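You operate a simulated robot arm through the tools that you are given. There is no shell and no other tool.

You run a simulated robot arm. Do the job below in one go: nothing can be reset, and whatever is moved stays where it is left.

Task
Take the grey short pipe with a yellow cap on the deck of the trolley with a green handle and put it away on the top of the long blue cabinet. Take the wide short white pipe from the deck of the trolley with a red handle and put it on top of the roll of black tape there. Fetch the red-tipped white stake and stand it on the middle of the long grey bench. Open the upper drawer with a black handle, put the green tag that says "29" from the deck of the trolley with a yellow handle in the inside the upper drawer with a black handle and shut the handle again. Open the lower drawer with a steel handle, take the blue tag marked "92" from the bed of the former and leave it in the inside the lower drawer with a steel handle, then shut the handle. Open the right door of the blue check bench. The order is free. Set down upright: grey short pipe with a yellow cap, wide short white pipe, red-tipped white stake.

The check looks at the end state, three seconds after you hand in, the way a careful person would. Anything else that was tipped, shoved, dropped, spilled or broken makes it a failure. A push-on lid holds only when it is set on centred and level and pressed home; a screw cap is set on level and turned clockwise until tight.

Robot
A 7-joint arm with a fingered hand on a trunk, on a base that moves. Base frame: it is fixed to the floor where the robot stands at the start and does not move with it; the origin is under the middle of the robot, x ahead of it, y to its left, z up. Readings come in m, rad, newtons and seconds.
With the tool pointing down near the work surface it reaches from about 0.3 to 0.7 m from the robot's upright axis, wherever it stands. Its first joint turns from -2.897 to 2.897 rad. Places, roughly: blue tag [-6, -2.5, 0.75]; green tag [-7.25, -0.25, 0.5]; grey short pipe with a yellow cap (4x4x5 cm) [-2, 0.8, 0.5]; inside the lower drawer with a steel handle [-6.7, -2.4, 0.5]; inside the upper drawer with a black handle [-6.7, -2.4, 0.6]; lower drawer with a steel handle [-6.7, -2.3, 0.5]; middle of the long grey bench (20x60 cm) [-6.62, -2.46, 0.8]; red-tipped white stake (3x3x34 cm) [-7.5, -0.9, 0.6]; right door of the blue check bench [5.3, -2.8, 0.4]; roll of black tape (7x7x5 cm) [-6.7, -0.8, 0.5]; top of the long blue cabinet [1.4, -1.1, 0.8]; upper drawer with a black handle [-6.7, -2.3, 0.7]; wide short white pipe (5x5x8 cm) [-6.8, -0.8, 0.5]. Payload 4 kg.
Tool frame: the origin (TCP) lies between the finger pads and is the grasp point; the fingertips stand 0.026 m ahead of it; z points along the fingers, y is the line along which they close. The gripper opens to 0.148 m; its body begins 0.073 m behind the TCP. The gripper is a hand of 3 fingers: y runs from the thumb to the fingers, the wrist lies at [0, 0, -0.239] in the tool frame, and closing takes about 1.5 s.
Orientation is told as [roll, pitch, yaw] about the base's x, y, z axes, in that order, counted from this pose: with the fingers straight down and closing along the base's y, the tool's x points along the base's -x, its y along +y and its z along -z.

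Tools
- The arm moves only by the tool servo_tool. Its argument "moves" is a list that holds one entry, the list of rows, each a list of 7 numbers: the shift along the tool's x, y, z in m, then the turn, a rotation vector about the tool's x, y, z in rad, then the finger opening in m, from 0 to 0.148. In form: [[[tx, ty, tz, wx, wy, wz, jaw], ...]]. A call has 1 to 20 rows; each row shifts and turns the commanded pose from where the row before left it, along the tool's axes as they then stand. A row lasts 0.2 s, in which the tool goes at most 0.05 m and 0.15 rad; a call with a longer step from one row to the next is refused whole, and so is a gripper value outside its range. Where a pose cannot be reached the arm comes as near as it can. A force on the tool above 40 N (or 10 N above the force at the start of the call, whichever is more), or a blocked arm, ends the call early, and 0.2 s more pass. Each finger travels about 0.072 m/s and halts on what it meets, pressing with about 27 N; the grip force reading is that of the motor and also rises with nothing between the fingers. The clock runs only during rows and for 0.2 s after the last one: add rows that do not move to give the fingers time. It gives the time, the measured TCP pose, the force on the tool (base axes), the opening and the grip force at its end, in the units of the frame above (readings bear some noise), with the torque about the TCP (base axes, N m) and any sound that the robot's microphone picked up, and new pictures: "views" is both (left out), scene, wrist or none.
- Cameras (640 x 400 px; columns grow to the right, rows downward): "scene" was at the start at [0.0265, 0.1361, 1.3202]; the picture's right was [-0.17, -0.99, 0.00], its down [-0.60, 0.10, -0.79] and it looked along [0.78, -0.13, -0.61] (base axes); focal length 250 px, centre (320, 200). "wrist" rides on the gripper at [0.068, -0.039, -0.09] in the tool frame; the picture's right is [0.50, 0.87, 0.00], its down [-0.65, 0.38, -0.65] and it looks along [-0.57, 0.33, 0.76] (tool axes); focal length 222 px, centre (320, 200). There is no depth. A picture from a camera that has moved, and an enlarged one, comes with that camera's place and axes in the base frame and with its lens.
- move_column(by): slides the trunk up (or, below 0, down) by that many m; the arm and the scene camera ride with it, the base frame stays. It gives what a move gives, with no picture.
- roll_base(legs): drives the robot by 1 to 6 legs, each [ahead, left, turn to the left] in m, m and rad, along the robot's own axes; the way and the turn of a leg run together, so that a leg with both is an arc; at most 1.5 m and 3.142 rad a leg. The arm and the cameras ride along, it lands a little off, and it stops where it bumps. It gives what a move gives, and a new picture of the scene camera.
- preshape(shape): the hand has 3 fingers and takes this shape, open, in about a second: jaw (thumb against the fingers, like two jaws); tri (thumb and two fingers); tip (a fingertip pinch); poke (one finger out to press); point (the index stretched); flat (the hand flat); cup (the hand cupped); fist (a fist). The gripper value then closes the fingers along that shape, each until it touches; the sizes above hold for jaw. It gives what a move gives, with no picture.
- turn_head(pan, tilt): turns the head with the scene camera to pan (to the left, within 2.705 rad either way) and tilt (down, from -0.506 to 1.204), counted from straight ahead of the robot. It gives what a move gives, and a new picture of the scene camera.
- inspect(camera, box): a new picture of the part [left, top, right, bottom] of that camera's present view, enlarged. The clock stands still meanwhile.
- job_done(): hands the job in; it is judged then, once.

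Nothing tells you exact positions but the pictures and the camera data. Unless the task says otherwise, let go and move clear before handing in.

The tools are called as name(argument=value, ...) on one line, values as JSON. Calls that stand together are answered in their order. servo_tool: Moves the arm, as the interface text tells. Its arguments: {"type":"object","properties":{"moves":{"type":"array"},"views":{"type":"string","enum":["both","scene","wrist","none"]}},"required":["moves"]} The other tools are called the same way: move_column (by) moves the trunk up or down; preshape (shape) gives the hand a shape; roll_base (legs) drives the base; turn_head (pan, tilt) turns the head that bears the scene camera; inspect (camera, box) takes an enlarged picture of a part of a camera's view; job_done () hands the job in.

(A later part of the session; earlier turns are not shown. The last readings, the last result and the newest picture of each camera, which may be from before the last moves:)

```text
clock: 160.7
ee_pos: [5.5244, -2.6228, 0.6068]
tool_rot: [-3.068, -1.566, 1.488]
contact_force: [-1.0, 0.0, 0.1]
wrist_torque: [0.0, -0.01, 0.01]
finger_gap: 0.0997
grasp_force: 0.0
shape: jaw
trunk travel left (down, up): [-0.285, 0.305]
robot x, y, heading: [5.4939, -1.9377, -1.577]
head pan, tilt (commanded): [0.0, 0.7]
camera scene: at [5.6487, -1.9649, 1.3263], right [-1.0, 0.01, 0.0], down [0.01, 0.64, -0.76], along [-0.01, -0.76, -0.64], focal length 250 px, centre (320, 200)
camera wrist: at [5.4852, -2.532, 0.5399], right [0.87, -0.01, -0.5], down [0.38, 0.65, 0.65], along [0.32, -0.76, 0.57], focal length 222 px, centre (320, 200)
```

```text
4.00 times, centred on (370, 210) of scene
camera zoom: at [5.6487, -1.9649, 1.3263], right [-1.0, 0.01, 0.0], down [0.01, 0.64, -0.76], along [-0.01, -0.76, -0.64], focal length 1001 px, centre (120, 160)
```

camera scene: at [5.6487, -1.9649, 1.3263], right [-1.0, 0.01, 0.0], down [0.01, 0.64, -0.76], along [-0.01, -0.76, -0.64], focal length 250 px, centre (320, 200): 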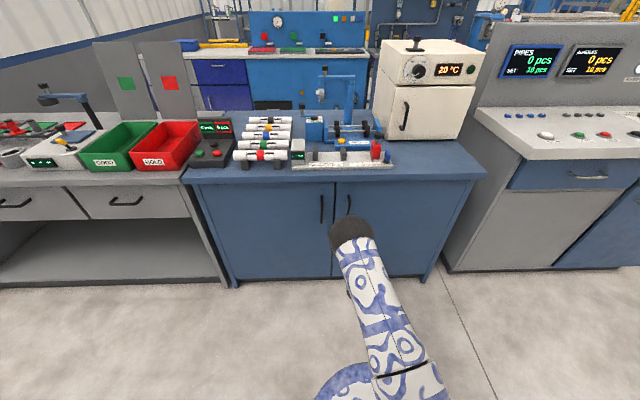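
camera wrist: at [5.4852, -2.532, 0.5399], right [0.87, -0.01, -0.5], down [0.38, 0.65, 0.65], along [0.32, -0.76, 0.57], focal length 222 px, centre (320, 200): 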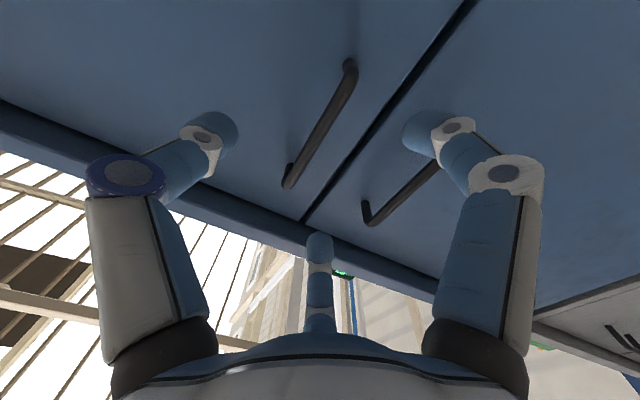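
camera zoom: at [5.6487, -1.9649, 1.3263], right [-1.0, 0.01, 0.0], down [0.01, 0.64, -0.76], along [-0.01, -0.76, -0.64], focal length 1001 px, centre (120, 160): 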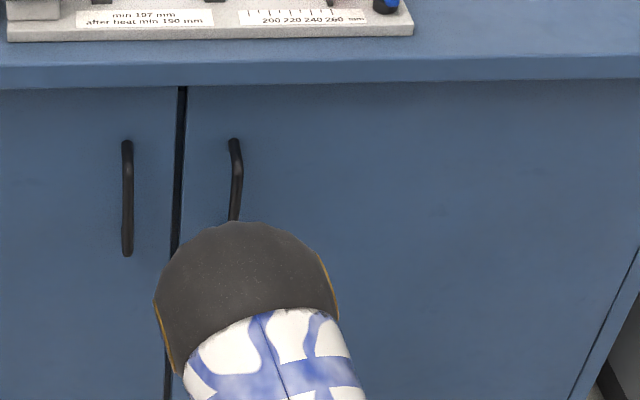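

The bar's middle is nearly dead ahead of the grasp point. I will advance most of the way with the fingers open around it.

servo_tool(moves=[[[-0.01, 0.003, 0.02, 0, 0, 0, 0.1], [0, 0, 0.02, 0, 0, 0, 0.1], [0, 0, 0.02, 0, 0, 0, 0.09], [0, 0, 0.02, 0, 0, 0, 0.08], [0, 0, 0, 0, 0, 0, 0.08]]])

```text
clock: 161.9
ee_pos: [5.5267, -2.7006, 0.6154]
tool_rot: [-3.088, -1.566, 1.51]
contact_force: [0.1, 0.4, -0.4]
wrist_torque: [-0.04, 0.01, 0.01]
finger_gap: 0.0803
grasp_force: 0.0
shape: jaw
trunk travel left (down, up): [-0.285, 0.305]
robot x, y, heading: [5.4933, -1.9371, -1.577]
head pan, tilt (commanded): [0.0, 0.7]
camera scene: at [5.6487, -1.9649, 1.3263], right [-1.0, 0.01, 0.0], down [0.01, 0.64, -0.76], along [-0.01, -0.76, -0.64], focal length 250 px, centre (320, 200)
camera wrist: at [5.4875, -2.6113, 0.5498], right [0.87, -0.01, -0.5], down [0.38, 0.65, 0.65], along [0.32, -0.76, 0.57], focal length 222 px, centre (320, 200)
```

scene: 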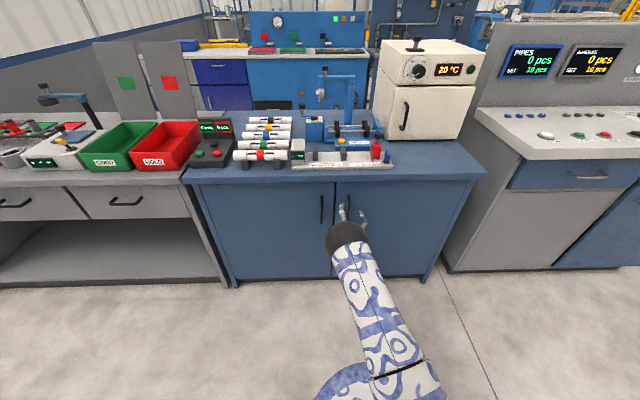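
wrist: 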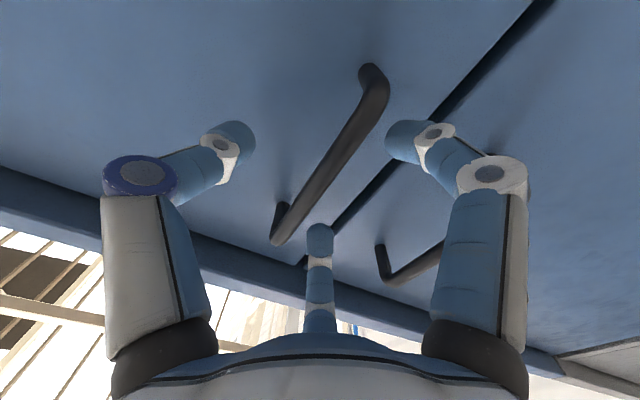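

The bar now lies between the thumb and fingers at the grasp depth, with the door face about 1.5 cm beyond the tips. I will go 8 mm further and close.

servo_tool(moves=[[[0, -0.003, 0.004, 0, 0, 0, 0.08], [0, 0, 0.004, 0, 0, 0, 0.08], [0, 0, 0, 0, 0, 0, 0.05], [0, 0, 0, 0, 0, 0, 0.02], [0, 0, 0, 0, 0, 0, 0.0], [0, 0, 0, 0, 0, 0, 0.0], [0, 0, 0, 0, 0, 0, 0.0], [0, 0, 0, 0, 0, 0, 0.0], [0, 0, 0, 0, 0, 0, 0.0]]])

```text
clock: 163.9
ee_pos: [5.5228, -2.7099, 0.6166]
tool_rot: [-3.06, -1.568, 1.48]
contact_force: [-1.1, -1.6, 0.3]
wrist_torque: [0.0, -0.02, -0.05]
finger_gap: 0.0001
grasp_force: 26.5
shape: jaw
trunk travel left (down, up): [-0.285, 0.305]
robot x, y, heading: [5.4975, -1.9392, -1.584]
head pan, tilt (commanded): [0.0, 0.7]
camera scene: at [5.6486, -1.9649, 1.3263], right [-1.0, 0.01, 0.0], down [0.01, 0.64, -0.76], along [-0.01, -0.76, -0.64], focal length 250 px, centre (320, 200)
camera wrist: at [5.4841, -2.6188, 0.5506], right [0.87, -0.01, -0.5], down [0.38, 0.65, 0.65], along [0.32, -0.76, 0.57], focal length 222 px, centre (320, 200)
```

scene: 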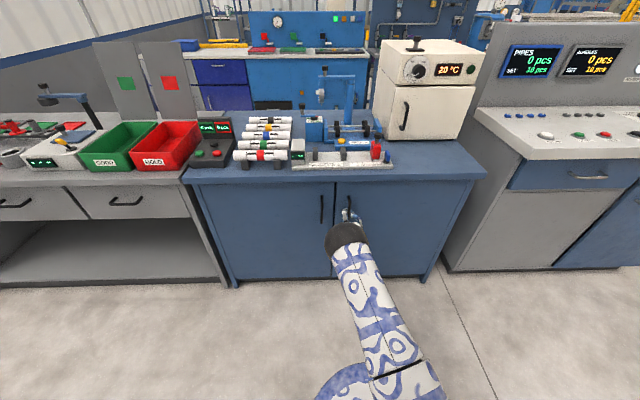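
wrist: 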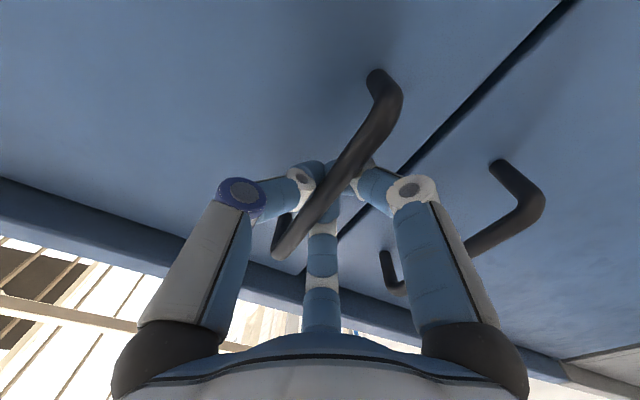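

The fingertips have closed behind the bar, so the hand is hooked on it. I will pull gently and see whether the door follows.

servo_tool(moves=[[[0, 0, -0.01, 0, 0, 0, 0.0], [0, 0, -0.01, 0, 0, 0, 0.0], [0, 0, -0.01, 0, 0, 0, 0.0], [0, 0, -0.01, 0, 0, 0, 0.0], [0, 0, -0.01, 0, 0, 0, 0.0], [0, 0, 0, 0, 0, 0, 0.0]]])

```text
clock: 165.3
ee_pos: [5.5214, -2.6592, 0.6169]
tool_rot: [3.082, -1.567, 1.618]
contact_force: [-26.4, -7.0, -2.2]
wrist_torque: [0.02, -0.05, -0.03]
finger_gap: 0.0
grasp_force: 27.0
shape: jaw
trunk travel left (down, up): [-0.285, 0.305]
robot x, y, heading: [5.4954, -1.9381, -1.581]
head pan, tilt (commanded): [0.0, 0.7]
camera scene: at [5.6466, -1.9658, 1.3264], right [-1.0, 0.01, 0.0], down [0.01, 0.64, -0.76], along [-0.01, -0.76, -0.64], focal length 250 px, centre (320, 200)
camera wrist: at [5.4821, -2.5692, 0.5513], right [0.87, -0.01, -0.5], down [0.39, 0.65, 0.65], along [0.32, -0.76, 0.57], focal length 222 px, centre (320, 200)
```

scene: 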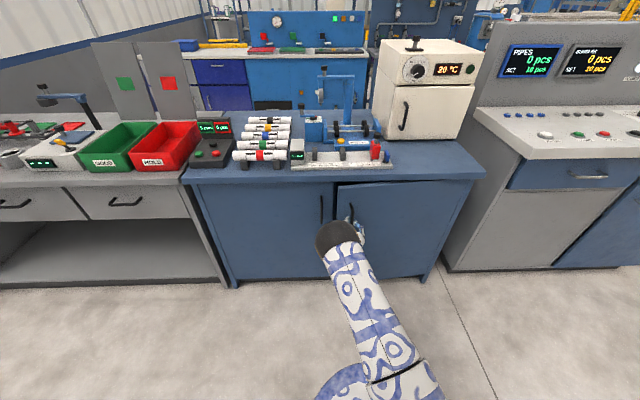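
wrist: 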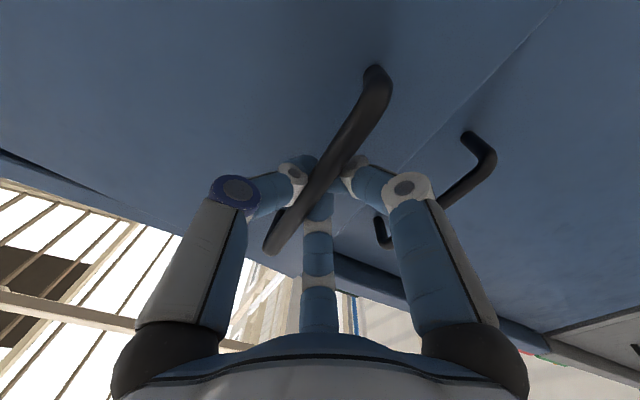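

The door has begun to open and presses the hand toward -x as it swings. I will follow its arc, turning the hand with the door about the hinge.

servo_tool(moves=[[[0, -0.006, 0, -0.05, 0, 0, 0.0], [0, -0.002, 0, -0.05, 0, 0, 0.0], [0, -0.002, -0.0238, -0.05, 0, 0, 0.0], [0, -0.002, -0.0238, -0.05, 0, 0, 0.0], [0, 0, 0, 0, 0, 0, 0.0]]])

```text
clock: 166.5
ee_pos: [5.5047, -2.6125, 0.6167]
tool_rot: [-3.046, -1.566, 1.666]
contact_force: [-12.3, -4.3, 4.1]
wrist_torque: [-0.02, 0.06, -0.04]
finger_gap: 0.0
grasp_force: 26.4
shape: jaw
trunk travel left (down, up): [-0.285, 0.305]
robot x, y, heading: [5.497, -1.9386, -1.578]
head pan, tilt (commanded): [0.0, 0.7]
camera scene: at [5.6477, -1.9648, 1.3264], right [-1.0, 0.01, 0.0], down [0.01, 0.64, -0.76], along [-0.01, -0.76, -0.64], focal length 250 px, centre (320, 200)
camera wrist: at [5.4489, -2.5323, 0.5498], right [0.85, 0.16, -0.5], down [0.25, 0.72, 0.65], along [0.47, -0.68, 0.57], focal length 222 px, centre (320, 200)
```

scene: 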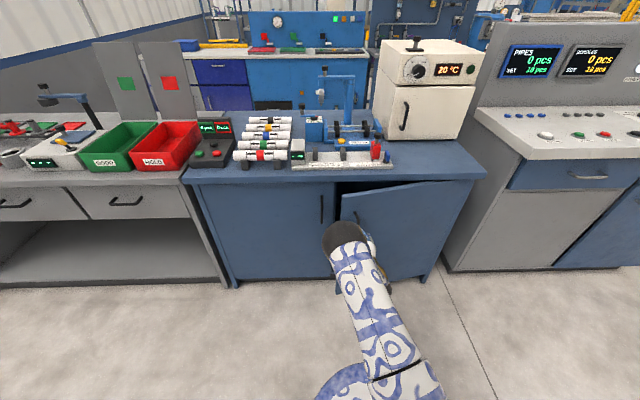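
wrist: 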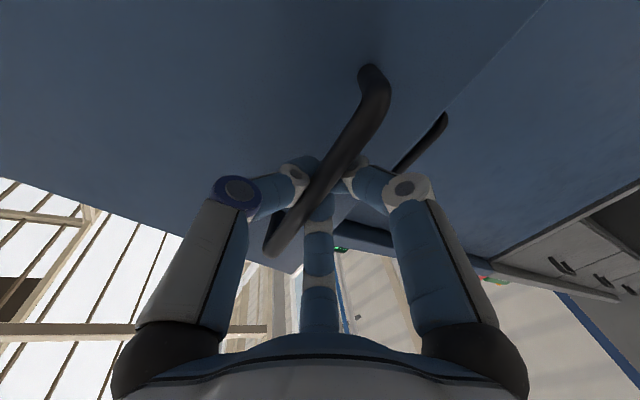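

The door follows smoothly. I will continue along the arc.

servo_tool(moves=[[[0, -0.003, -0.0238, -0.05, 0, 0, 0.0], [0, -0.002, -0.0238, -0.05, 0, 0, 0.0], [0, -0.002, -0.0238, -0.05, 0, 0, 0.0], [0, -0.002, -0.0238, -0.05, 0, 0, 0.0], [0, -0.002, -0.0238, -0.05, 0, 0, 0.0], [0, -0.002, -0.0238, -0.05, 0, 0, 0.0], [0, 0, 0, 0, 0, 0, 0.0]]])

```text
clock: 167.9
ee_pos: [5.4426, -2.4875, 0.6162]
tool_rot: [-2.031, -1.56, 0.928]
contact_force: [-21.0, -15.7, -1.8]
wrist_torque: [0.03, 0.0, 0.01]
finger_gap: 0.0001
grasp_force: 27.3
shape: jaw
trunk travel left (down, up): [-0.285, 0.305]
robot x, y, heading: [5.4963, -1.9396, -1.58]
head pan, tilt (commanded): [0.0, 0.7]
stopped in row 7: the force on the tool passed its limit at 41 N (the readings are from after the stop); the commanded pose is now the measured one
camera scene: at [5.6465, -1.9674, 1.3262], right [-1.0, 0.01, 0.0], down [0.01, 0.65, -0.76], along [-0.01, -0.76, -0.65], focal length 250 px, centre (320, 200)
camera wrist: at [5.3664, -2.4242, 0.5504], right [0.77, 0.38, -0.51], down [0.05, 0.76, 0.65], along [0.64, -0.52, 0.57], focal length 222 px, centre (320, 200)
```

scene: 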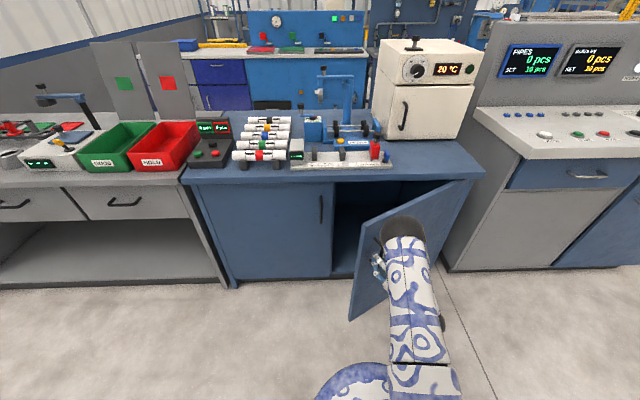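
wrist: 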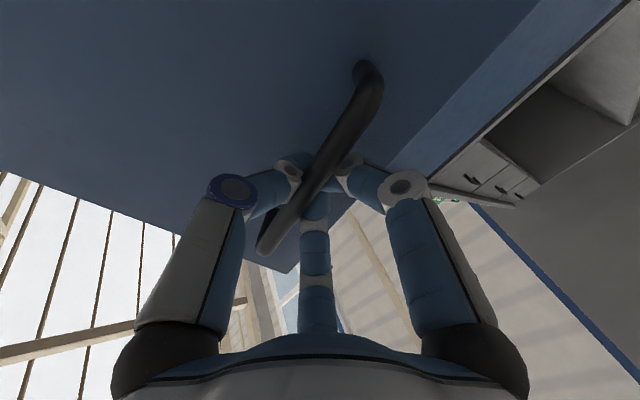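

The bar presses toward the hinge side, so my arc is slightly wide. I will shift inward and continue.

servo_tool(moves=[[[0, -0.008, 0, 0, 0, 0, 0.0], [0, -0.0035, -0.022, -0.05, 0, 0, 0.0], [0, -0.0035, -0.022, -0.05, 0, 0, 0.0], [0, -0.0035, -0.022, -0.05, 0, 0, 0.0], [0, -0.0035, -0.022, -0.05, 0, 0, 0.0], [0, 0, 0, 0, 0, 0, 0.0]]])

```text
clock: 169.3
ee_pos: [5.3812, -2.4209, 0.6169]
tool_rot: [-2.018, -1.559, 1.118]
contact_force: [-13.4, -13.9, -1.2]
wrist_torque: [0.02, -0.02, 0.0]
finger_gap: 0.0001
grasp_force: 27.1
shape: jaw
trunk travel left (down, up): [-0.285, 0.305]
robot x, y, heading: [5.497, -1.9376, -1.578]
head pan, tilt (commanded): [0.0, 0.7]
camera scene: at [5.6472, -1.9665, 1.3264], right [-1.0, 0.01, 0.0], down [0.01, 0.64, -0.76], along [-0.01, -0.76, -0.64], focal length 250 px, centre (320, 200)
camera wrist: at [5.2938, -2.3747, 0.5508], right [0.68, 0.53, -0.51], down [-0.11, 0.75, 0.65], along [0.73, -0.38, 0.57], focal length 222 px, centre (320, 200)
```

scene: 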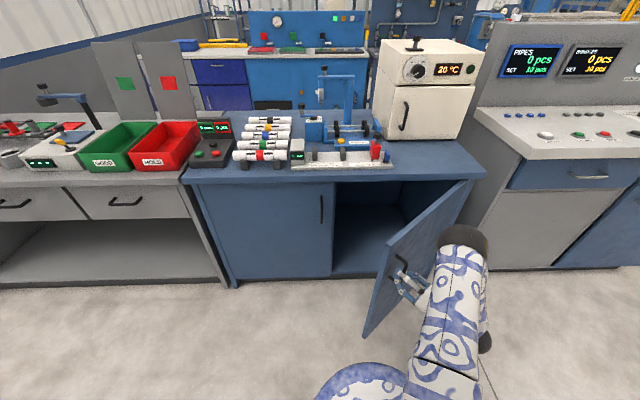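
wrist: 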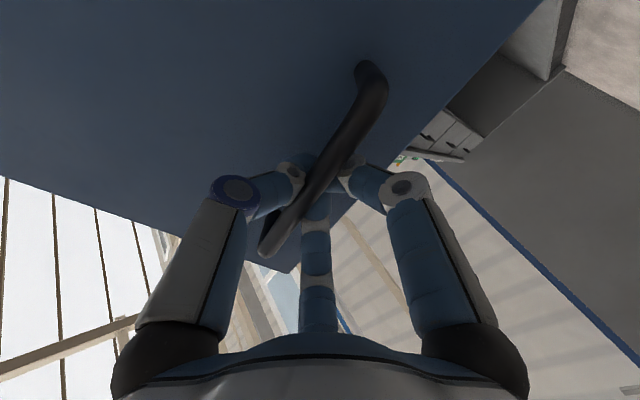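

The door is about 40° open. I will keep following the arc.

servo_tool(moves=[[[0, -0.006, -0.022, -0.05, 0, 0, 0.0], [0, -0.0035, -0.022, -0.05, 0, 0, 0.0], [0, -0.0035, -0.022, -0.05, 0, 0, 0.0], [0, -0.0035, -0.022, -0.05, 0, 0, 0.0], [0, -0.0035, -0.022, -0.05, 0, 0, 0.0], [0, 0, 0, 0, 0, 0, 0.0]]])

```text
clock: 170.7
ee_pos: [5.2914, -2.3561, 0.6164]
tool_rot: [-1.831, -1.562, 1.184]
contact_force: [-3.8, -6.7, 1.1]
wrist_torque: [-0.02, 0.0, -0.01]
finger_gap: 0.0
grasp_force: 27.1
shape: jaw
trunk travel left (down, up): [-0.285, 0.305]
robot x, y, heading: [5.4951, -1.9386, -1.575]
head pan, tilt (commanded): [0.0, 0.7]
camera scene: at [5.6479, -1.9656, 1.3263], right [-1.0, 0.01, 0.0], down [0.01, 0.64, -0.76], along [-0.01, -0.76, -0.64], focal length 250 px, centre (320, 200)
camera wrist: at [5.1949, -2.3332, 0.5508], right [0.52, 0.69, -0.51], down [-0.29, 0.7, 0.65], along [0.8, -0.19, 0.56], focal length 222 px, centre (320, 200)
```

scene: 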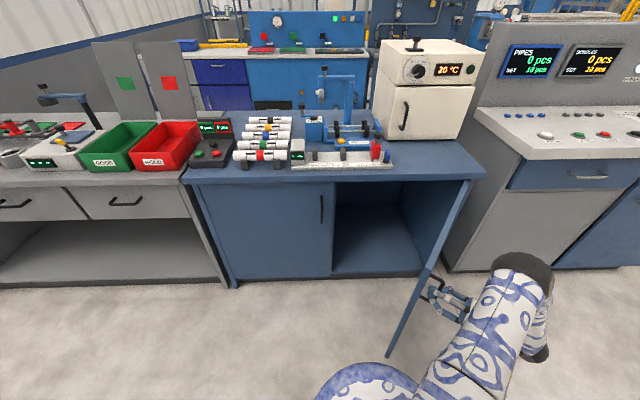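
wrist: 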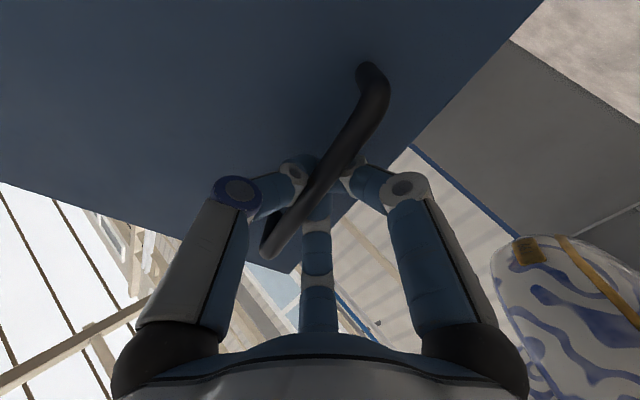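

The door is about 55° open and its edge keeps clear of me. I will continue toward fully open.

servo_tool(moves=[[[0, -0.0035, -0.022, -0.05, 0, 0, 0.0], [0, -0.0035, -0.022, -0.05, 0, 0, 0.0], [0, -0.0035, -0.022, -0.05, 0, 0, 0.0], [0, -0.0035, -0.022, -0.05, 0, 0, 0.0], [0, -0.0035, -0.022, -0.05, 0, 0, 0.0], [0, 0, 0, 0, 0, 0, 0.0]]])

```text
clock: 172.1
ee_pos: [5.1882, -2.3124, 0.6154]
tool_rot: [-1.49, -1.56, 1.092]
contact_force: [-1.5, -2.9, -0.2]
wrist_torque: [-0.01, 0.02, -0.01]
finger_gap: 0.0001
grasp_force: 26.4
shape: jaw
trunk travel left (down, up): [-0.285, 0.305]
robot x, y, heading: [5.4957, -1.9369, -1.577]
head pan, tilt (commanded): [0.0, 0.7]
camera scene: at [5.648, -1.9653, 1.3263], right [-1.0, 0.01, 0.0], down [0.01, 0.64, -0.76], along [-0.01, -0.76, -0.64], focal length 250 px, centre (320, 200)
camera wrist: at [5.0896, -2.3145, 0.5509], right [0.33, 0.79, -0.51], down [-0.45, 0.61, 0.65], along [0.83, 0.01, 0.56], focal length 222 px, centre (320, 200)
```

scene: 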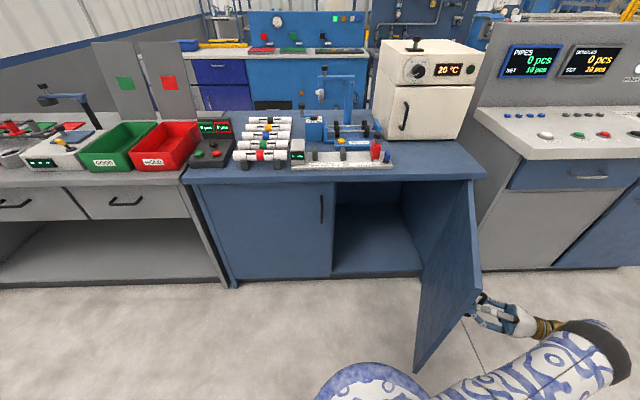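
wrist: 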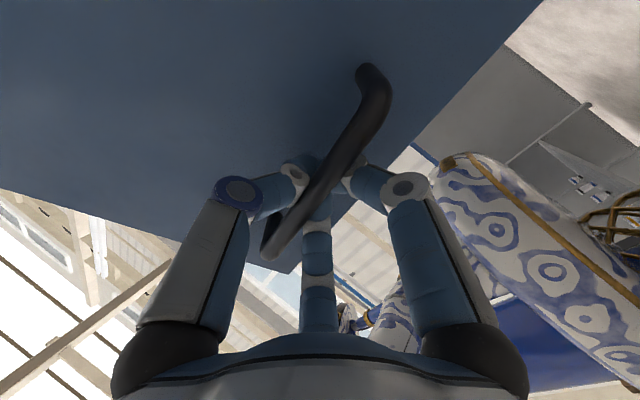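

servo_tool(moves=[[[0, -0.0035, -0.022, -0.05, 0, 0, 0.0], [0, -0.0035, -0.022, -0.05, 0, 0, 0.0], [0, -0.0035, -0.022, -0.05, 0, 0, 0.0], [0, -0.0035, -0.022, -0.05, 0, 0, 0.0], [0, -0.0035, -0.022, -0.05, 0, 0, 0.0], [0, 0, 0, 0, 0, 0, 0.0]]])

```text
clock: 173.5
ee_pos: [5.1627, -2.3085, 0.6549]
tool_rot: [-1.665, -1.562, 1.357]
contact_force: [0.3, -0.3, 0.1]
wrist_torque: [0.0, -0.02, -0.01]
finger_gap: 0.0
grasp_force: 27.0
shape: jaw
out of reach, approached as far as the arm can: row 2, 3, 4, 5
trunk travel left (down, up): [-0.285, 0.305]
robot x, y, heading: [5.4914, -1.9401, -1.575]
head pan, tilt (commanded): [0.0, 0.7]
camera scene: at [5.6481, -1.9651, 1.3263], right [-1.0, 0.01, 0.0], down [0.01, 0.64, -0.76], along [-0.01, -0.76, -0.64], focal length 250 px, centre (320, 200)
camera wrist: at [5.0644, -2.3193, 0.589], right [0.26, 0.82, -0.51], down [-0.51, 0.57, 0.65], along [0.82, 0.09, 0.56], focal length 222 px, centre (320, 200)
```

scene: 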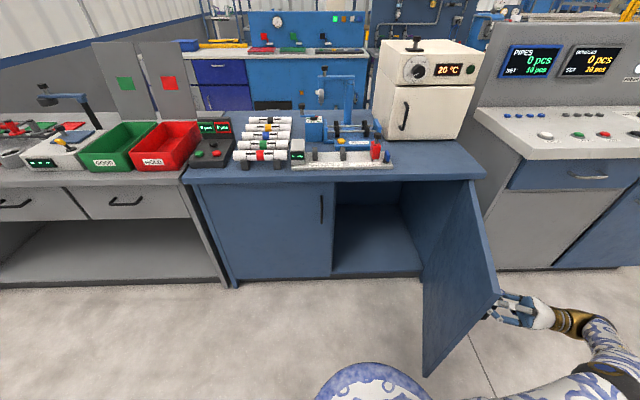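
wrist: 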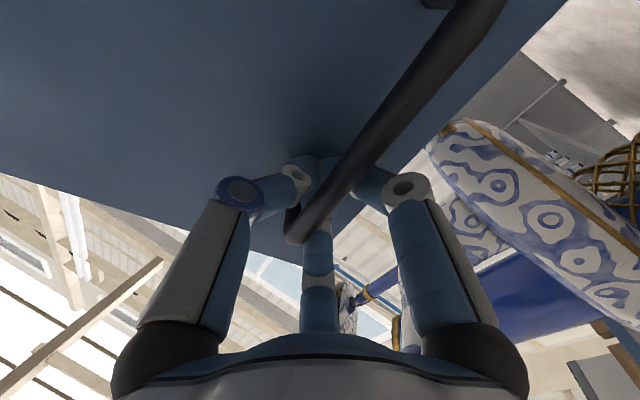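

The arm has reached its limit with the door at about 72°. I will swing the base slightly around the hinge to bring the door a bit further.

roll_base(legs=[[-0.065, -0.12, 0.14]])

```text
clock: 174.8
ee_pos: [5.0944, -2.2955, 0.6548]
tool_rot: [-1.661, -1.562, 1.495]
contact_force: [-0.3, -5.0, 0.5]
wrist_torque: [-0.01, 0.0, -0.03]
finger_gap: 0.0
grasp_force: 27.2
shape: jaw
trunk travel left (down, up): [-0.285, 0.305]
robot x, y, heading: [5.3708, -1.8799, -1.439]
head pan, tilt (commanded): [0.0, 0.7]
camera scene: at [5.5258, -1.886, 1.3263], right [-0.99, -0.13, 0.0], down [-0.09, 0.64, -0.76], along [0.1, -0.76, -0.64], focal length 250 px, centre (320, 200)
```

scene: 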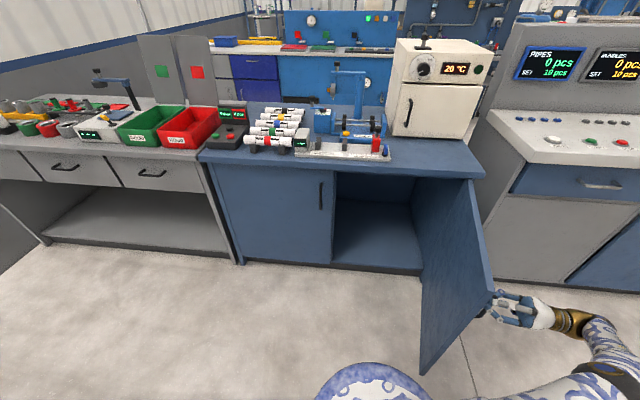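

The door stands at about 80° now. I will open the fingers and back straight off the handle by moving the base sideways.

servo_tool(moves=[[[0, 0, 0, 0, 0, 0, 0.05], [0, 0, 0, 0, 0, 0, 0.1], [0, 0, 0, 0, 0, 0, 0.1], [0, 0, 0, 0, 0, 0, 0.1], [0, 0, 0, 0, 0, 0, 0.1], [0, 0, 0, 0, 0, 0, 0.1]]])

roll_base(legs=[[-0.04, -0.144, 0]])

```text
clock: 176.2
ee_pos: [5.0938, -2.2953, 0.655]
tool_rot: [-1.667, -1.564, 1.499]
contact_force: [0.8, 0.7, 0.4]
wrist_torque: [-0.01, 0.04, 0.0]
finger_gap: 0.0992
grasp_force: 0.0
shape: jaw
trunk travel left (down, up): [-0.285, 0.305]
robot x, y, heading: [5.3693, -1.8802, -1.439]
head pan, tilt (commanded): [0.0, 0.7]
camera scene: at [5.5257, -1.8856, 1.3263], right [-0.99, -0.13, 0.0], down [-0.09, 0.64, -0.76], along [0.1, -0.76, -0.64], focal length 250 px, centre (320, 200)
camera wrist: at [4.9983, -2.319, 0.5891], right [0.14, 0.85, -0.51], down [-0.58, 0.49, 0.65], along [0.8, 0.2, 0.56], focal length 222 px, centre (320, 200)
```

scene: 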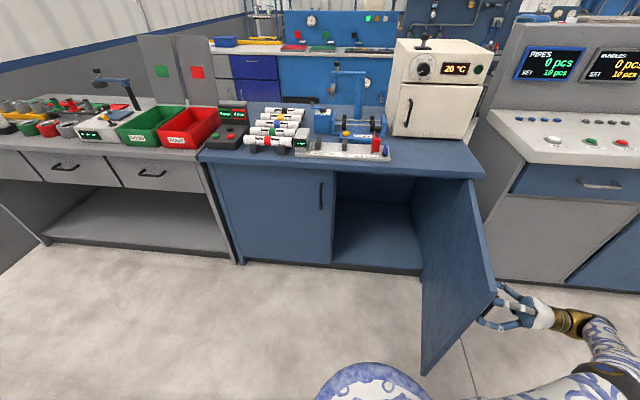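
wrist: 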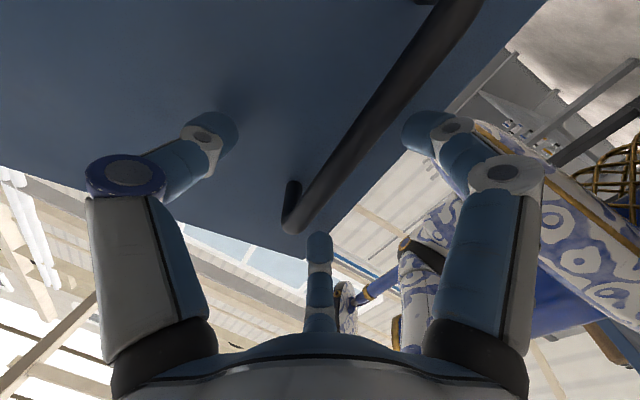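

```text
clock: 177.6
ee_pos: [4.9466, -2.2762, 0.6543]
tool_rot: [-1.665, -1.562, 1.5]
contact_force: [0.6, 0.3, -1.0]
wrist_torque: [0.0, -0.01, -0.01]
finger_gap: 0.0998
grasp_force: 0.0
shape: jaw
trunk travel left (down, up): [-0.285, 0.305]
robot x, y, heading: [5.2178, -1.8612, -1.436]
head pan, tilt (commanded): [0.0, 0.7]
camera scene: at [5.3764, -1.865, 1.3263], right [-0.99, -0.14, 0.0], down [-0.09, 0.64, -0.76], along [0.1, -0.76, -0.64], focal length 250 px, centre (320, 200)
```

scene: 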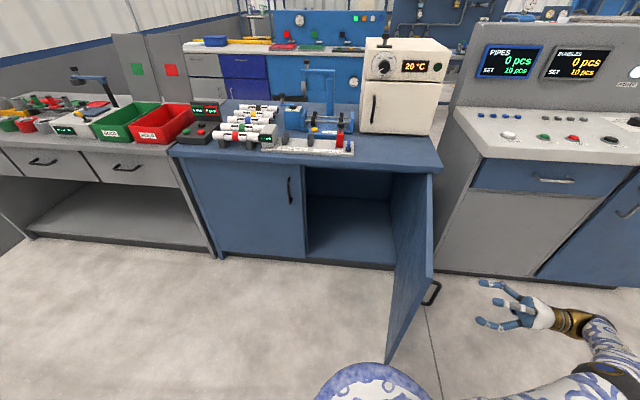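

The hand is free of the handle and the door stays open. I will move well clear to the right before folding the arm back.

roll_base(legs=[[-0.15, -0.65, 0]])

servo_tool(moves=[[[0, -0.0174, 0.0387, 0.129, 0, 0, 0.1], [0, -0.0123, 0.0407, 0.129, 0, 0, 0.1], [0, -0.007, 0.0419, 0.129, 0, 0, 0.1], [0, -0.0015, 0.0424, 0.129, 0, 0, 0.1], [0, 0.004, 0.0423, 0.129, 0, 0, 0.1], [0, 0.0094, 0.0415, 0.129, 0, 0, 0.1], [0, 0.0146, 0.0399, 0.129, 0, 0, 0.1], [0, 0.0196, 0.0377, 0.129, 0, 0, 0.1], [0, 0.0243, 0.0349, 0.129, 0, 0, 0.1], [0, 0.0286, 0.0315, 0.129, 0, 0, 0.1], [0, 0, 0, 0, 0, 0, 0.1]]])

```text
clock: 181.3
ee_pos: [4.2807, -2.2232, 0.6547]
tool_rot: [-1.666, -1.563, 1.512]
contact_force: [0.2, 0.1, 0.1]
wrist_torque: [-0.01, 0.01, -0.02]
finger_gap: 0.0996
grasp_force: 0.1
shape: jaw
trunk travel left (down, up): [-0.285, 0.305]
robot x, y, heading: [4.5533, -1.8035, -1.428]
head pan, tilt (commanded): [0.0, 0.7]
camera scene: at [4.7071, -1.809, 1.3263], right [-0.99, -0.15, 0.0], down [-0.09, 0.64, -0.76], along [0.11, -0.76, -0.64], focal length 250 px, centre (320, 200)
```

scene: 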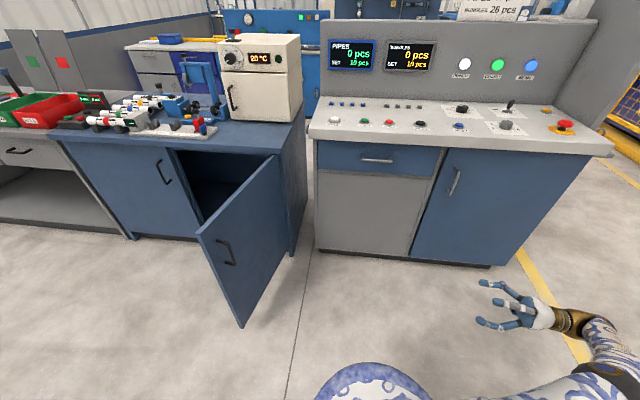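

```text
clock: 183.7
ee_pos: [4.6364, -2.4558, 0.6555]
tool_rot: [-2.902, -1.56, 1.457]
contact_force: [-0.4, -0.7, -1.0]
wrist_torque: [0.03, -0.01, -0.01]
finger_gap: 0.0997
grasp_force: 0.1
shape: jaw
trunk travel left (down, up): [-0.285, 0.305]
robot x, y, heading: [4.5544, -1.8057, -1.425]
head pan, tilt (commanded): [0.0, 0.7]
camera scene: at [4.7074, -1.8091, 1.3262], right [-0.99, -0.15, 0.0], down [-0.09, 0.64, -0.76], along [0.11, -0.76, -0.64], focal length 250 px, centre (320, 200)
camera wrist: at [4.586, -2.3722, 0.589], right [0.86, 0.1, -0.5], down [0.29, 0.7, 0.65], along [0.42, -0.7, 0.57], focal length 222 px, centre (320, 200)
```

scene: 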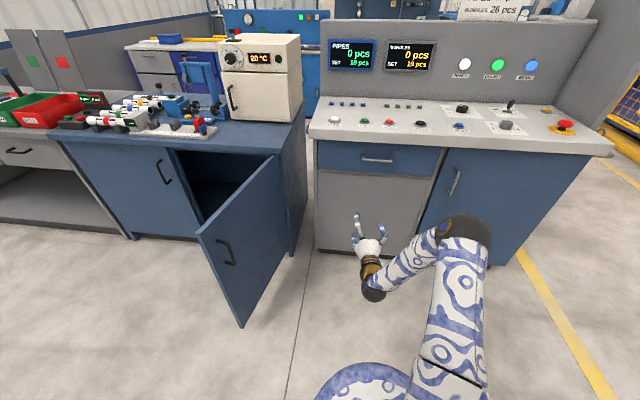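
wrist: 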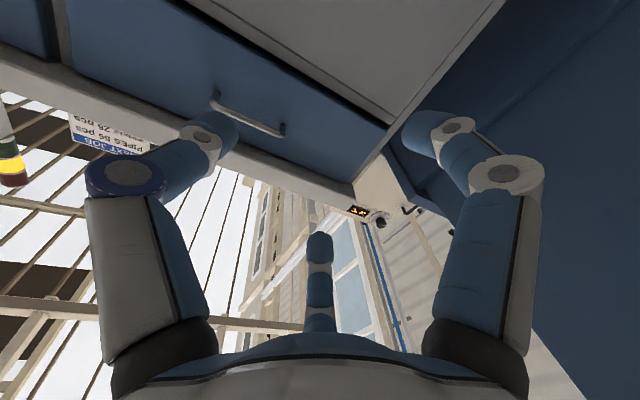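

The door looks about 75° open. For a clearly open door I will fold the arm, come round to the inner side and nudge it further with a closed hand.

servo_tool(moves=[[[0, 0, -0.03, 0, 0.1428, 0, 0.1], [0.0043, 0, -0.0297, 0, 0.1428, 0, 0.1], [0.0084, 0, -0.0288, 0, 0.1428, 0, 0.1], [0.0125, 0, -0.0273, 0, 0.1428, 0, 0.1], [0.0162, 0, -0.0252, 0, 0.1428, 0, 0.08], [0.0196, 0, -0.0227, 0, 0.1428, 0, 0.05], [0.0227, 0, -0.0196, 0, 0.1428, 0, 0.02], [0.0252, 0, -0.0162, 0, 0.1428, 0, 0.0], [0.0273, 0, -0.0125, 0, 0.1428, 0, 0.0], [0.0288, 0, -0.0085, 0, 0.1428, 0, 0.0], [0.0297, 0, -0.0043, 0, 0.1428, 0, 0.0], [0, 0, 0, 0, 0, 0, 0.0]]], views="none")

roll_base(legs=[[0.1, 1.0, -0.14]])

```text
clock: 186.3
ee_pos: [4.595, -2.1332, 0.6581]
tool_rot: [-0.002, -0.009, -1.447]
contact_force: [1.0, -0.5, 0.1]
wrist_torque: [-0.03, -0.02, 0.02]
finger_gap: 0.0
grasp_force: 26.9
shape: jaw
out of reach, approached as far as the arm can: row 7
trunk travel left (down, up): [-0.285, 0.305]
robot x, y, heading: [4.5526, -1.8045, -1.429]
head pan, tilt (commanded): [0.0, 0.7]
```

```text
clock: 191.5
ee_pos: [5.534, -2.1672, 0.6572]
tool_rot: [-0.002, -0.01, -1.605]
contact_force: [0.2, 0.4, 0.5]
wrist_torque: [-0.04, 0.02, -0.01]
finger_gap: 0.0002
grasp_force: 27.0
shape: jaw
trunk travel left (down, up): [-0.285, 0.305]
robot x, y, heading: [5.5424, -1.8378, -1.584]
head pan, tilt (commanded): [0.0, 0.7]
camera scene: at [5.6965, -1.8652, 1.3263], right [-1.0, 0.01, 0.0], down [0.01, 0.64, -0.76], along [-0.01, -0.76, -0.64], focal length 250 px, centre (320, 200)
```

scene: 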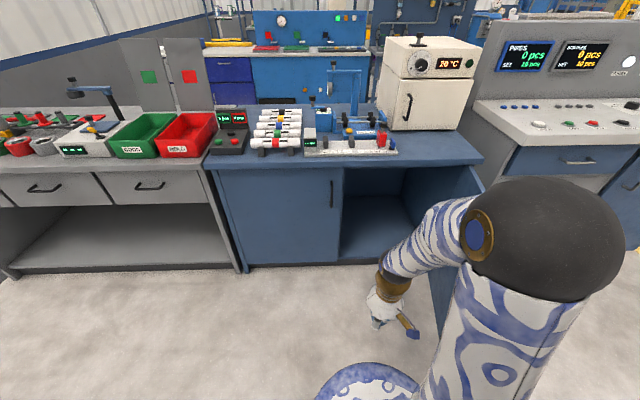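

servo_tool(moves=[[[-0.032, -0.018, 0.006, 0, 0, 0, 0.0], [-0.032, -0.018, 0.006, 0, 0, 0, 0.0], [-0.032, -0.018, 0.006, 0, 0, 0, 0.0], [-0.032, -0.018, 0.006, 0, 0, 0, 0.0], [-0.032, -0.018, 0.006, 0, 0, 0, 0.0], [-0.032, -0.018, 0.006, 0, 0, 0, 0.0], [-0.032, -0.018, 0.006, 0, 0, 0, 0.0], [-0.032, -0.018, 0.006, 0, 0, 0, 0.0], [0, 0, 0, 0, 0, 0, 0.0]]], views="scene")

```text
clock: 193.5
ee_pos: [5.3812, -2.4194, 0.6121]
tool_rot: [-0.001, -0.007, -1.602]
contact_force: [0.4, 0.3, -0.2]
wrist_torque: [-0.03, -0.01, -0.01]
finger_gap: 0.0
grasp_force: 26.5
shape: jaw
trunk travel left (down, up): [-0.285, 0.305]
robot x, y, heading: [5.5441, -1.8408, -1.58]
head pan, tilt (commanded): [0.0, 0.7]
camera scene: at [5.6965, -1.8654, 1.3263], right [-1.0, 0.01, 0.0], down [0.01, 0.64, -0.76], along [-0.01, -0.76, -0.64], focal length 250 px, centre (320, 200)
```

scene: 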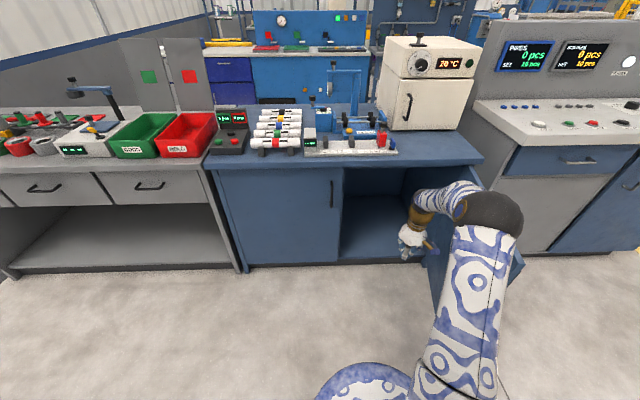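

servo_tool(moves=[[[0, -0.03, 0, 0, 0, 0, 0.0], [0, -0.03, 0, 0, 0, 0, 0.0], [0, -0.03, 0, 0, 0, 0, 0.0], [0, -0.03, 0, 0, 0, 0, 0.0], [0, -0.03, 0, 0, 0, 0, 0.0], [0, -0.03, 0, 0, 0, 0, 0.0], [0, -0.03, 0, 0, 0, 0, 0.0], [0, 0, 0, 0, 0, 0, 0.0]]], views="scene")

```text
clock: 195.3
ee_pos: [5.1729, -2.4129, 0.6126]
tool_rot: [0.0, -0.009, -1.604]
contact_force: [0.1, 0.4, 0.4]
wrist_torque: [0.0, -0.02, -0.01]
finger_gap: 0.0003
grasp_force: 27.1
shape: jaw
trunk travel left (down, up): [-0.285, 0.305]
robot x, y, heading: [5.5462, -1.8366, -1.583]
head pan, tilt (commanded): [0.0, 0.7]
camera scene: at [5.6963, -1.8654, 1.3263], right [-1.0, 0.01, 0.0], down [0.01, 0.64, -0.76], along [-0.01, -0.76, -0.64], focal length 250 px, centre (320, 200)
```

scene: 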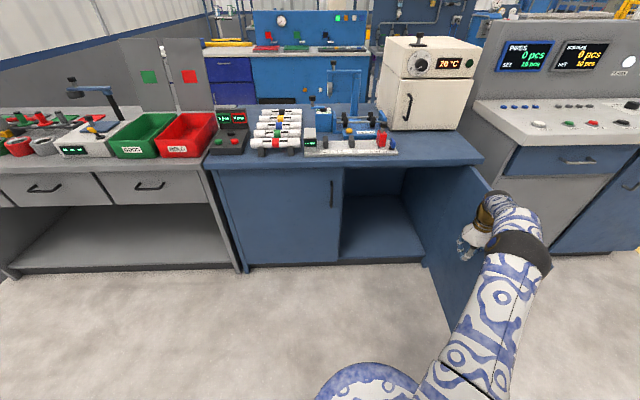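

roll_base(legs=[[0, -0.13, 0]])

```text
clock: 196.6
ee_pos: [5.0443, -2.4112, 0.6117]
tool_rot: [0.0, -0.01, -1.605]
contact_force: [0.2, 0.4, 0.1]
wrist_torque: [-0.04, 0.0, -0.03]
finger_gap: 0.0
grasp_force: 27.1
shape: jaw
trunk travel left (down, up): [-0.285, 0.305]
robot x, y, heading: [5.4132, -1.8355, -1.59]
head pan, tilt (commanded): [0.0, 0.7]
camera scene: at [5.5667, -1.8637, 1.3263], right [-1.0, 0.01, 0.0], down [0.01, 0.64, -0.76], along [-0.01, -0.76, -0.64], focal length 250 px, centre (320, 200)
```

scene: 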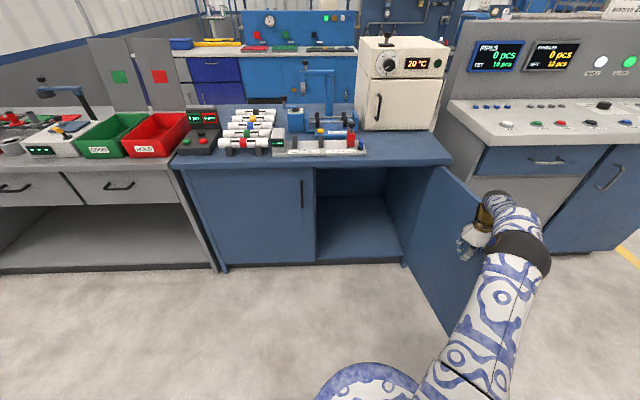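

The door is now past a right angle. I will move the hand away from it, fold the arm and check the door once more.

roll_base(legs=[[0, 0.12, 0]])

servo_tool(moves=[[[0.03, 0.024, -0.01, 0, 0, 0, 0.0], [0.03, 0.024, -0.01, 0, 0, 0, 0.0], [0.03, 0.024, -0.01, 0, 0, 0, 0.0], [0.03, 0.024, -0.01, 0, 0, 0, 0.0], [0.03, 0.024, -0.01, 0, 0, 0, 0.0], [0.03, 0.024, -0.01, 0, 0, 0, 0.0], [0.03, 0.024, -0.01, 0, 0, 0, 0.0], [0.03, 0.024, -0.01, 0, 0, 0, 0.0], [0, 0.024, 0, 0, 0, 0, 0.0], [0, 0.024, 0, 0, 0, 0, 0.0], [0, 0.024, 0, 0, 0, 0, 0.0], [0, 0.024, 0, 0, 0, 0, 0.0], [0, 0.024, 0, 0, 0, 0, 0.0], [0, 0, 0, 0, 0, 0, 0.0]]], views="scene")

```text
clock: 197.8
ee_pos: [5.1662, -2.4135, 0.6125]
tool_rot: [-0.001, -0.01, -1.601]
contact_force: [0.1, -0.3, 0.0]
wrist_torque: [-0.02, -0.01, 0.0]
finger_gap: 0.0003
grasp_force: 27.3
shape: jaw
trunk travel left (down, up): [-0.285, 0.305]
robot x, y, heading: [5.5331, -1.8395, -1.578]
head pan, tilt (commanded): [0.0, 0.7]
camera scene: at [5.6869, -1.8644, 1.3263], right [-1.0, 0.01, 0.0], down [0.01, 0.64, -0.76], along [-0.01, -0.76, -0.64], focal length 250 px, centre (320, 200)
```

scene: 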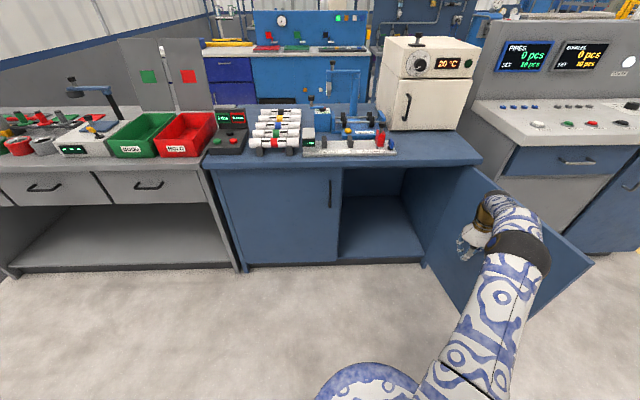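

```text
clock: 200.8
ee_pos: [5.4864, -2.1804, 0.6877]
tool_rot: [-0.001, -0.009, -1.598]
contact_force: [0.5, 0.6, -0.3]
wrist_torque: [-0.02, 0.01, -0.04]
finger_gap: 0.0
grasp_force: 26.6
shape: jaw
trunk travel left (down, up): [-0.285, 0.305]
robot x, y, heading: [5.5382, -1.8402, -1.581]
head pan, tilt (commanded): [0.0, 0.7]
camera scene: at [5.6872, -1.8643, 1.3263], right [-1.0, 0.01, 0.0], down [0.01, 0.64, -0.76], along [-0.01, -0.76, -0.64], focal length 250 px, centre (320, 200)
```

scene: 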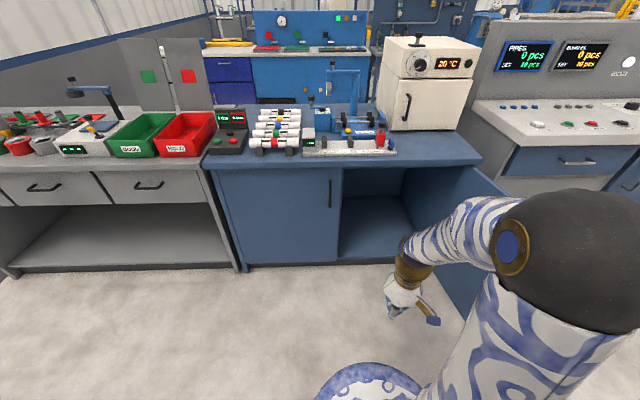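

The door stays open past 90°. Next I will drive back around the cabinet and along the aisle to the far end, where the other trolleys and the grey bench stand.

roll_base(legs=[[0, 0, -1.56], [1.5, 0, 0], [1.2, 0, 0], [0, -1.5, 0], [0, -0.28, 0]])

turn_head(pan=0.2, tilt=0.4)

```text
clock: 226.5
ee_pos: [2.422, 0.0198, 0.6895]
tool_rot: [-0.002, -0.009, -3.124]
contact_force: [0.2, -0.2, 0.5]
wrist_torque: [0.01, -0.02, 0.0]
finger_gap: 0.0
grasp_force: 26.9
shape: jaw
trunk travel left (down, up): [-0.285, 0.305]
robot x, y, heading: [2.7663, -0.0176, -3.103]
head pan, tilt (commanded): [0.0, 0.7]
camera scene: at [2.7485, -0.1656, 1.3263], right [-0.04, 1.0, 0.0], down [0.64, 0.02, -0.76], along [-0.76, -0.03, -0.64], focal length 250 px, centre (320, 200)
```

scene: 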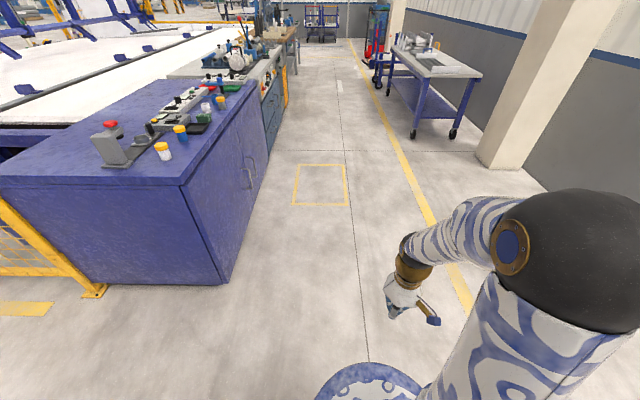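

```text
clock: 227.3
ee_pos: [2.4204, 0.0202, 0.6882]
tool_rot: [-0.002, -0.01, -3.125]
contact_force: [0.1, -0.2, 0.5]
wrist_torque: [0.01, 0.01, -0.01]
finger_gap: 0.0
grasp_force: 27.4
shape: jaw
trunk travel left (down, up): [-0.285, 0.305]
robot x, y, heading: [2.7683, -0.0118, -3.106]
head pan, tilt (commanded): [0.201, 0.4]
camera scene: at [2.7434, -0.1841, 1.3531], right [-0.24, 0.97, 0.0], down [0.38, 0.09, -0.92], along [-0.9, -0.22, -0.39], focal length 250 px, centre (320, 200)
```

scene: 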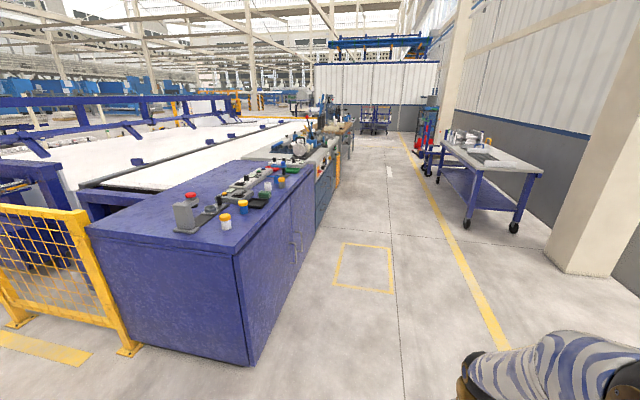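

roll_base(legs=[[0, 0, -0.036], [1.5, 0, 0], [1.5, 0, 0], [1.5, 0, 0]])

```text
clock: 248.8
ee_pos: [-2.0069, 0.1809, 0.6879]
tool_rot: [-0.002, -0.01, 3.077]
contact_force: [0.6, 0.3, 0.8]
wrist_torque: [0.0, -0.02, -0.01]
finger_gap: 0.0
grasp_force: 26.6
shape: jaw
trunk travel left (down, up): [-0.285, 0.305]
robot x, y, heading: [-1.6667, 0.1206, 3.099]
head pan, tilt (commanded): [0.201, 0.4]
camera scene: at [-1.703, -0.049, 1.3531], right [-0.16, 0.99, 0.0], down [0.38, 0.06, -0.92], along [-0.91, -0.14, -0.39], focal length 250 px, centre (320, 200)
```

scene: 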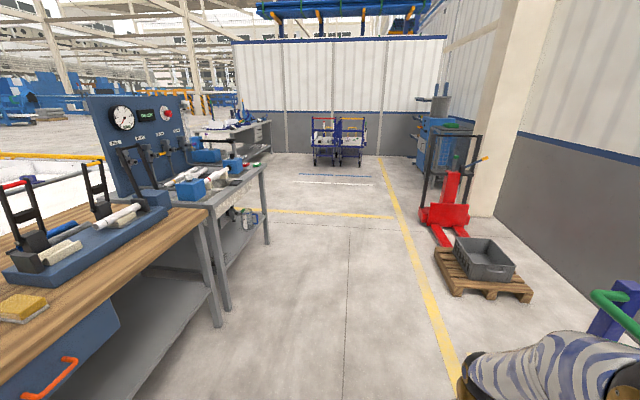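

I have drifted to y≈0.12, near the green trolley's tow bar. I will shift back to the middle of the aisle before going on.

roll_base(legs=[[0, 0.28, 0], [0, 0, 0.05], [1.5, 0, 0], [1.5, 0, 0]])

```text
clock: 265.3
ee_pos: [-5.021, -0.2, 0.6887]
tool_rot: [-0.003, -0.01, -3.12]
contact_force: [-0.1, -0.4, -0.6]
wrist_torque: [0.01, 0.0, -0.01]
finger_gap: 0.0002
grasp_force: 27.1
shape: jaw
trunk travel left (down, up): [-0.285, 0.305]
robot x, y, heading: [-4.6769, -0.2301, -3.101]
head pan, tilt (commanded): [0.201, 0.4]
camera scene: at [-4.6996, -0.4031, 1.3531], right [-0.24, 0.97, 0.0], down [0.38, 0.09, -0.92], along [-0.89, -0.22, -0.39], focal length 250 px, centre (320, 200)
```

scene: 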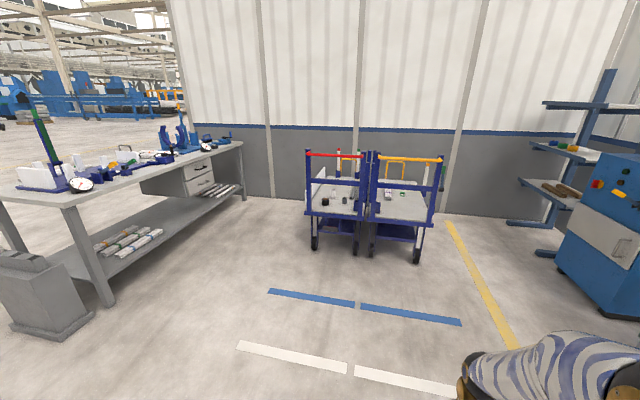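

inspect(camera="scene", box=[290, 140, 450, 260])

inspect(camera="scene", box=[0, 110, 260, 270])

```text
3.33 times, centred on (370, 200) of scene
camera zoom: at [-4.6996, -0.4031, 1.3531], right [-0.24, 0.97, 0.0], down [0.38, 0.09, -0.92], along [-0.89, -0.22, -0.39], focal length 834 px, centre (153, 200)
```

zoom: 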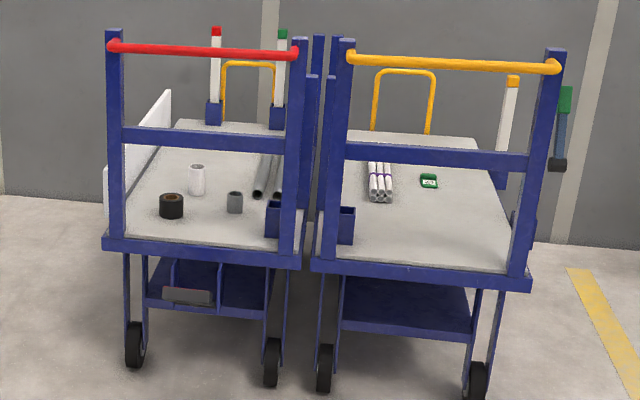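

```text
2.46 times, centred on (130, 190) of scene
camera zoom: at [-4.6996, -0.4031, 1.3531], right [-0.24, 0.97, 0.0], down [0.38, 0.09, -0.92], along [-0.89, -0.22, -0.39], focal length 616 px, centre (788, 225)
```

zoom: 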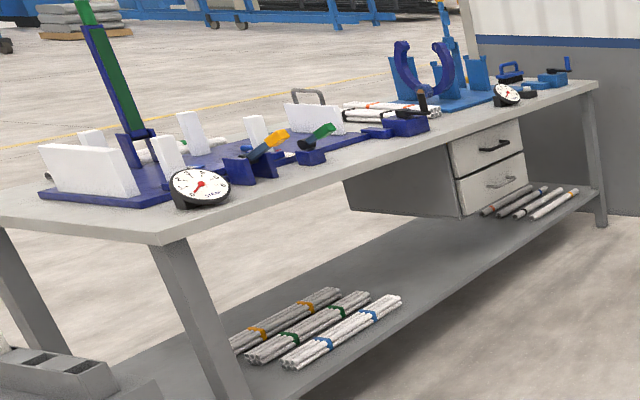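

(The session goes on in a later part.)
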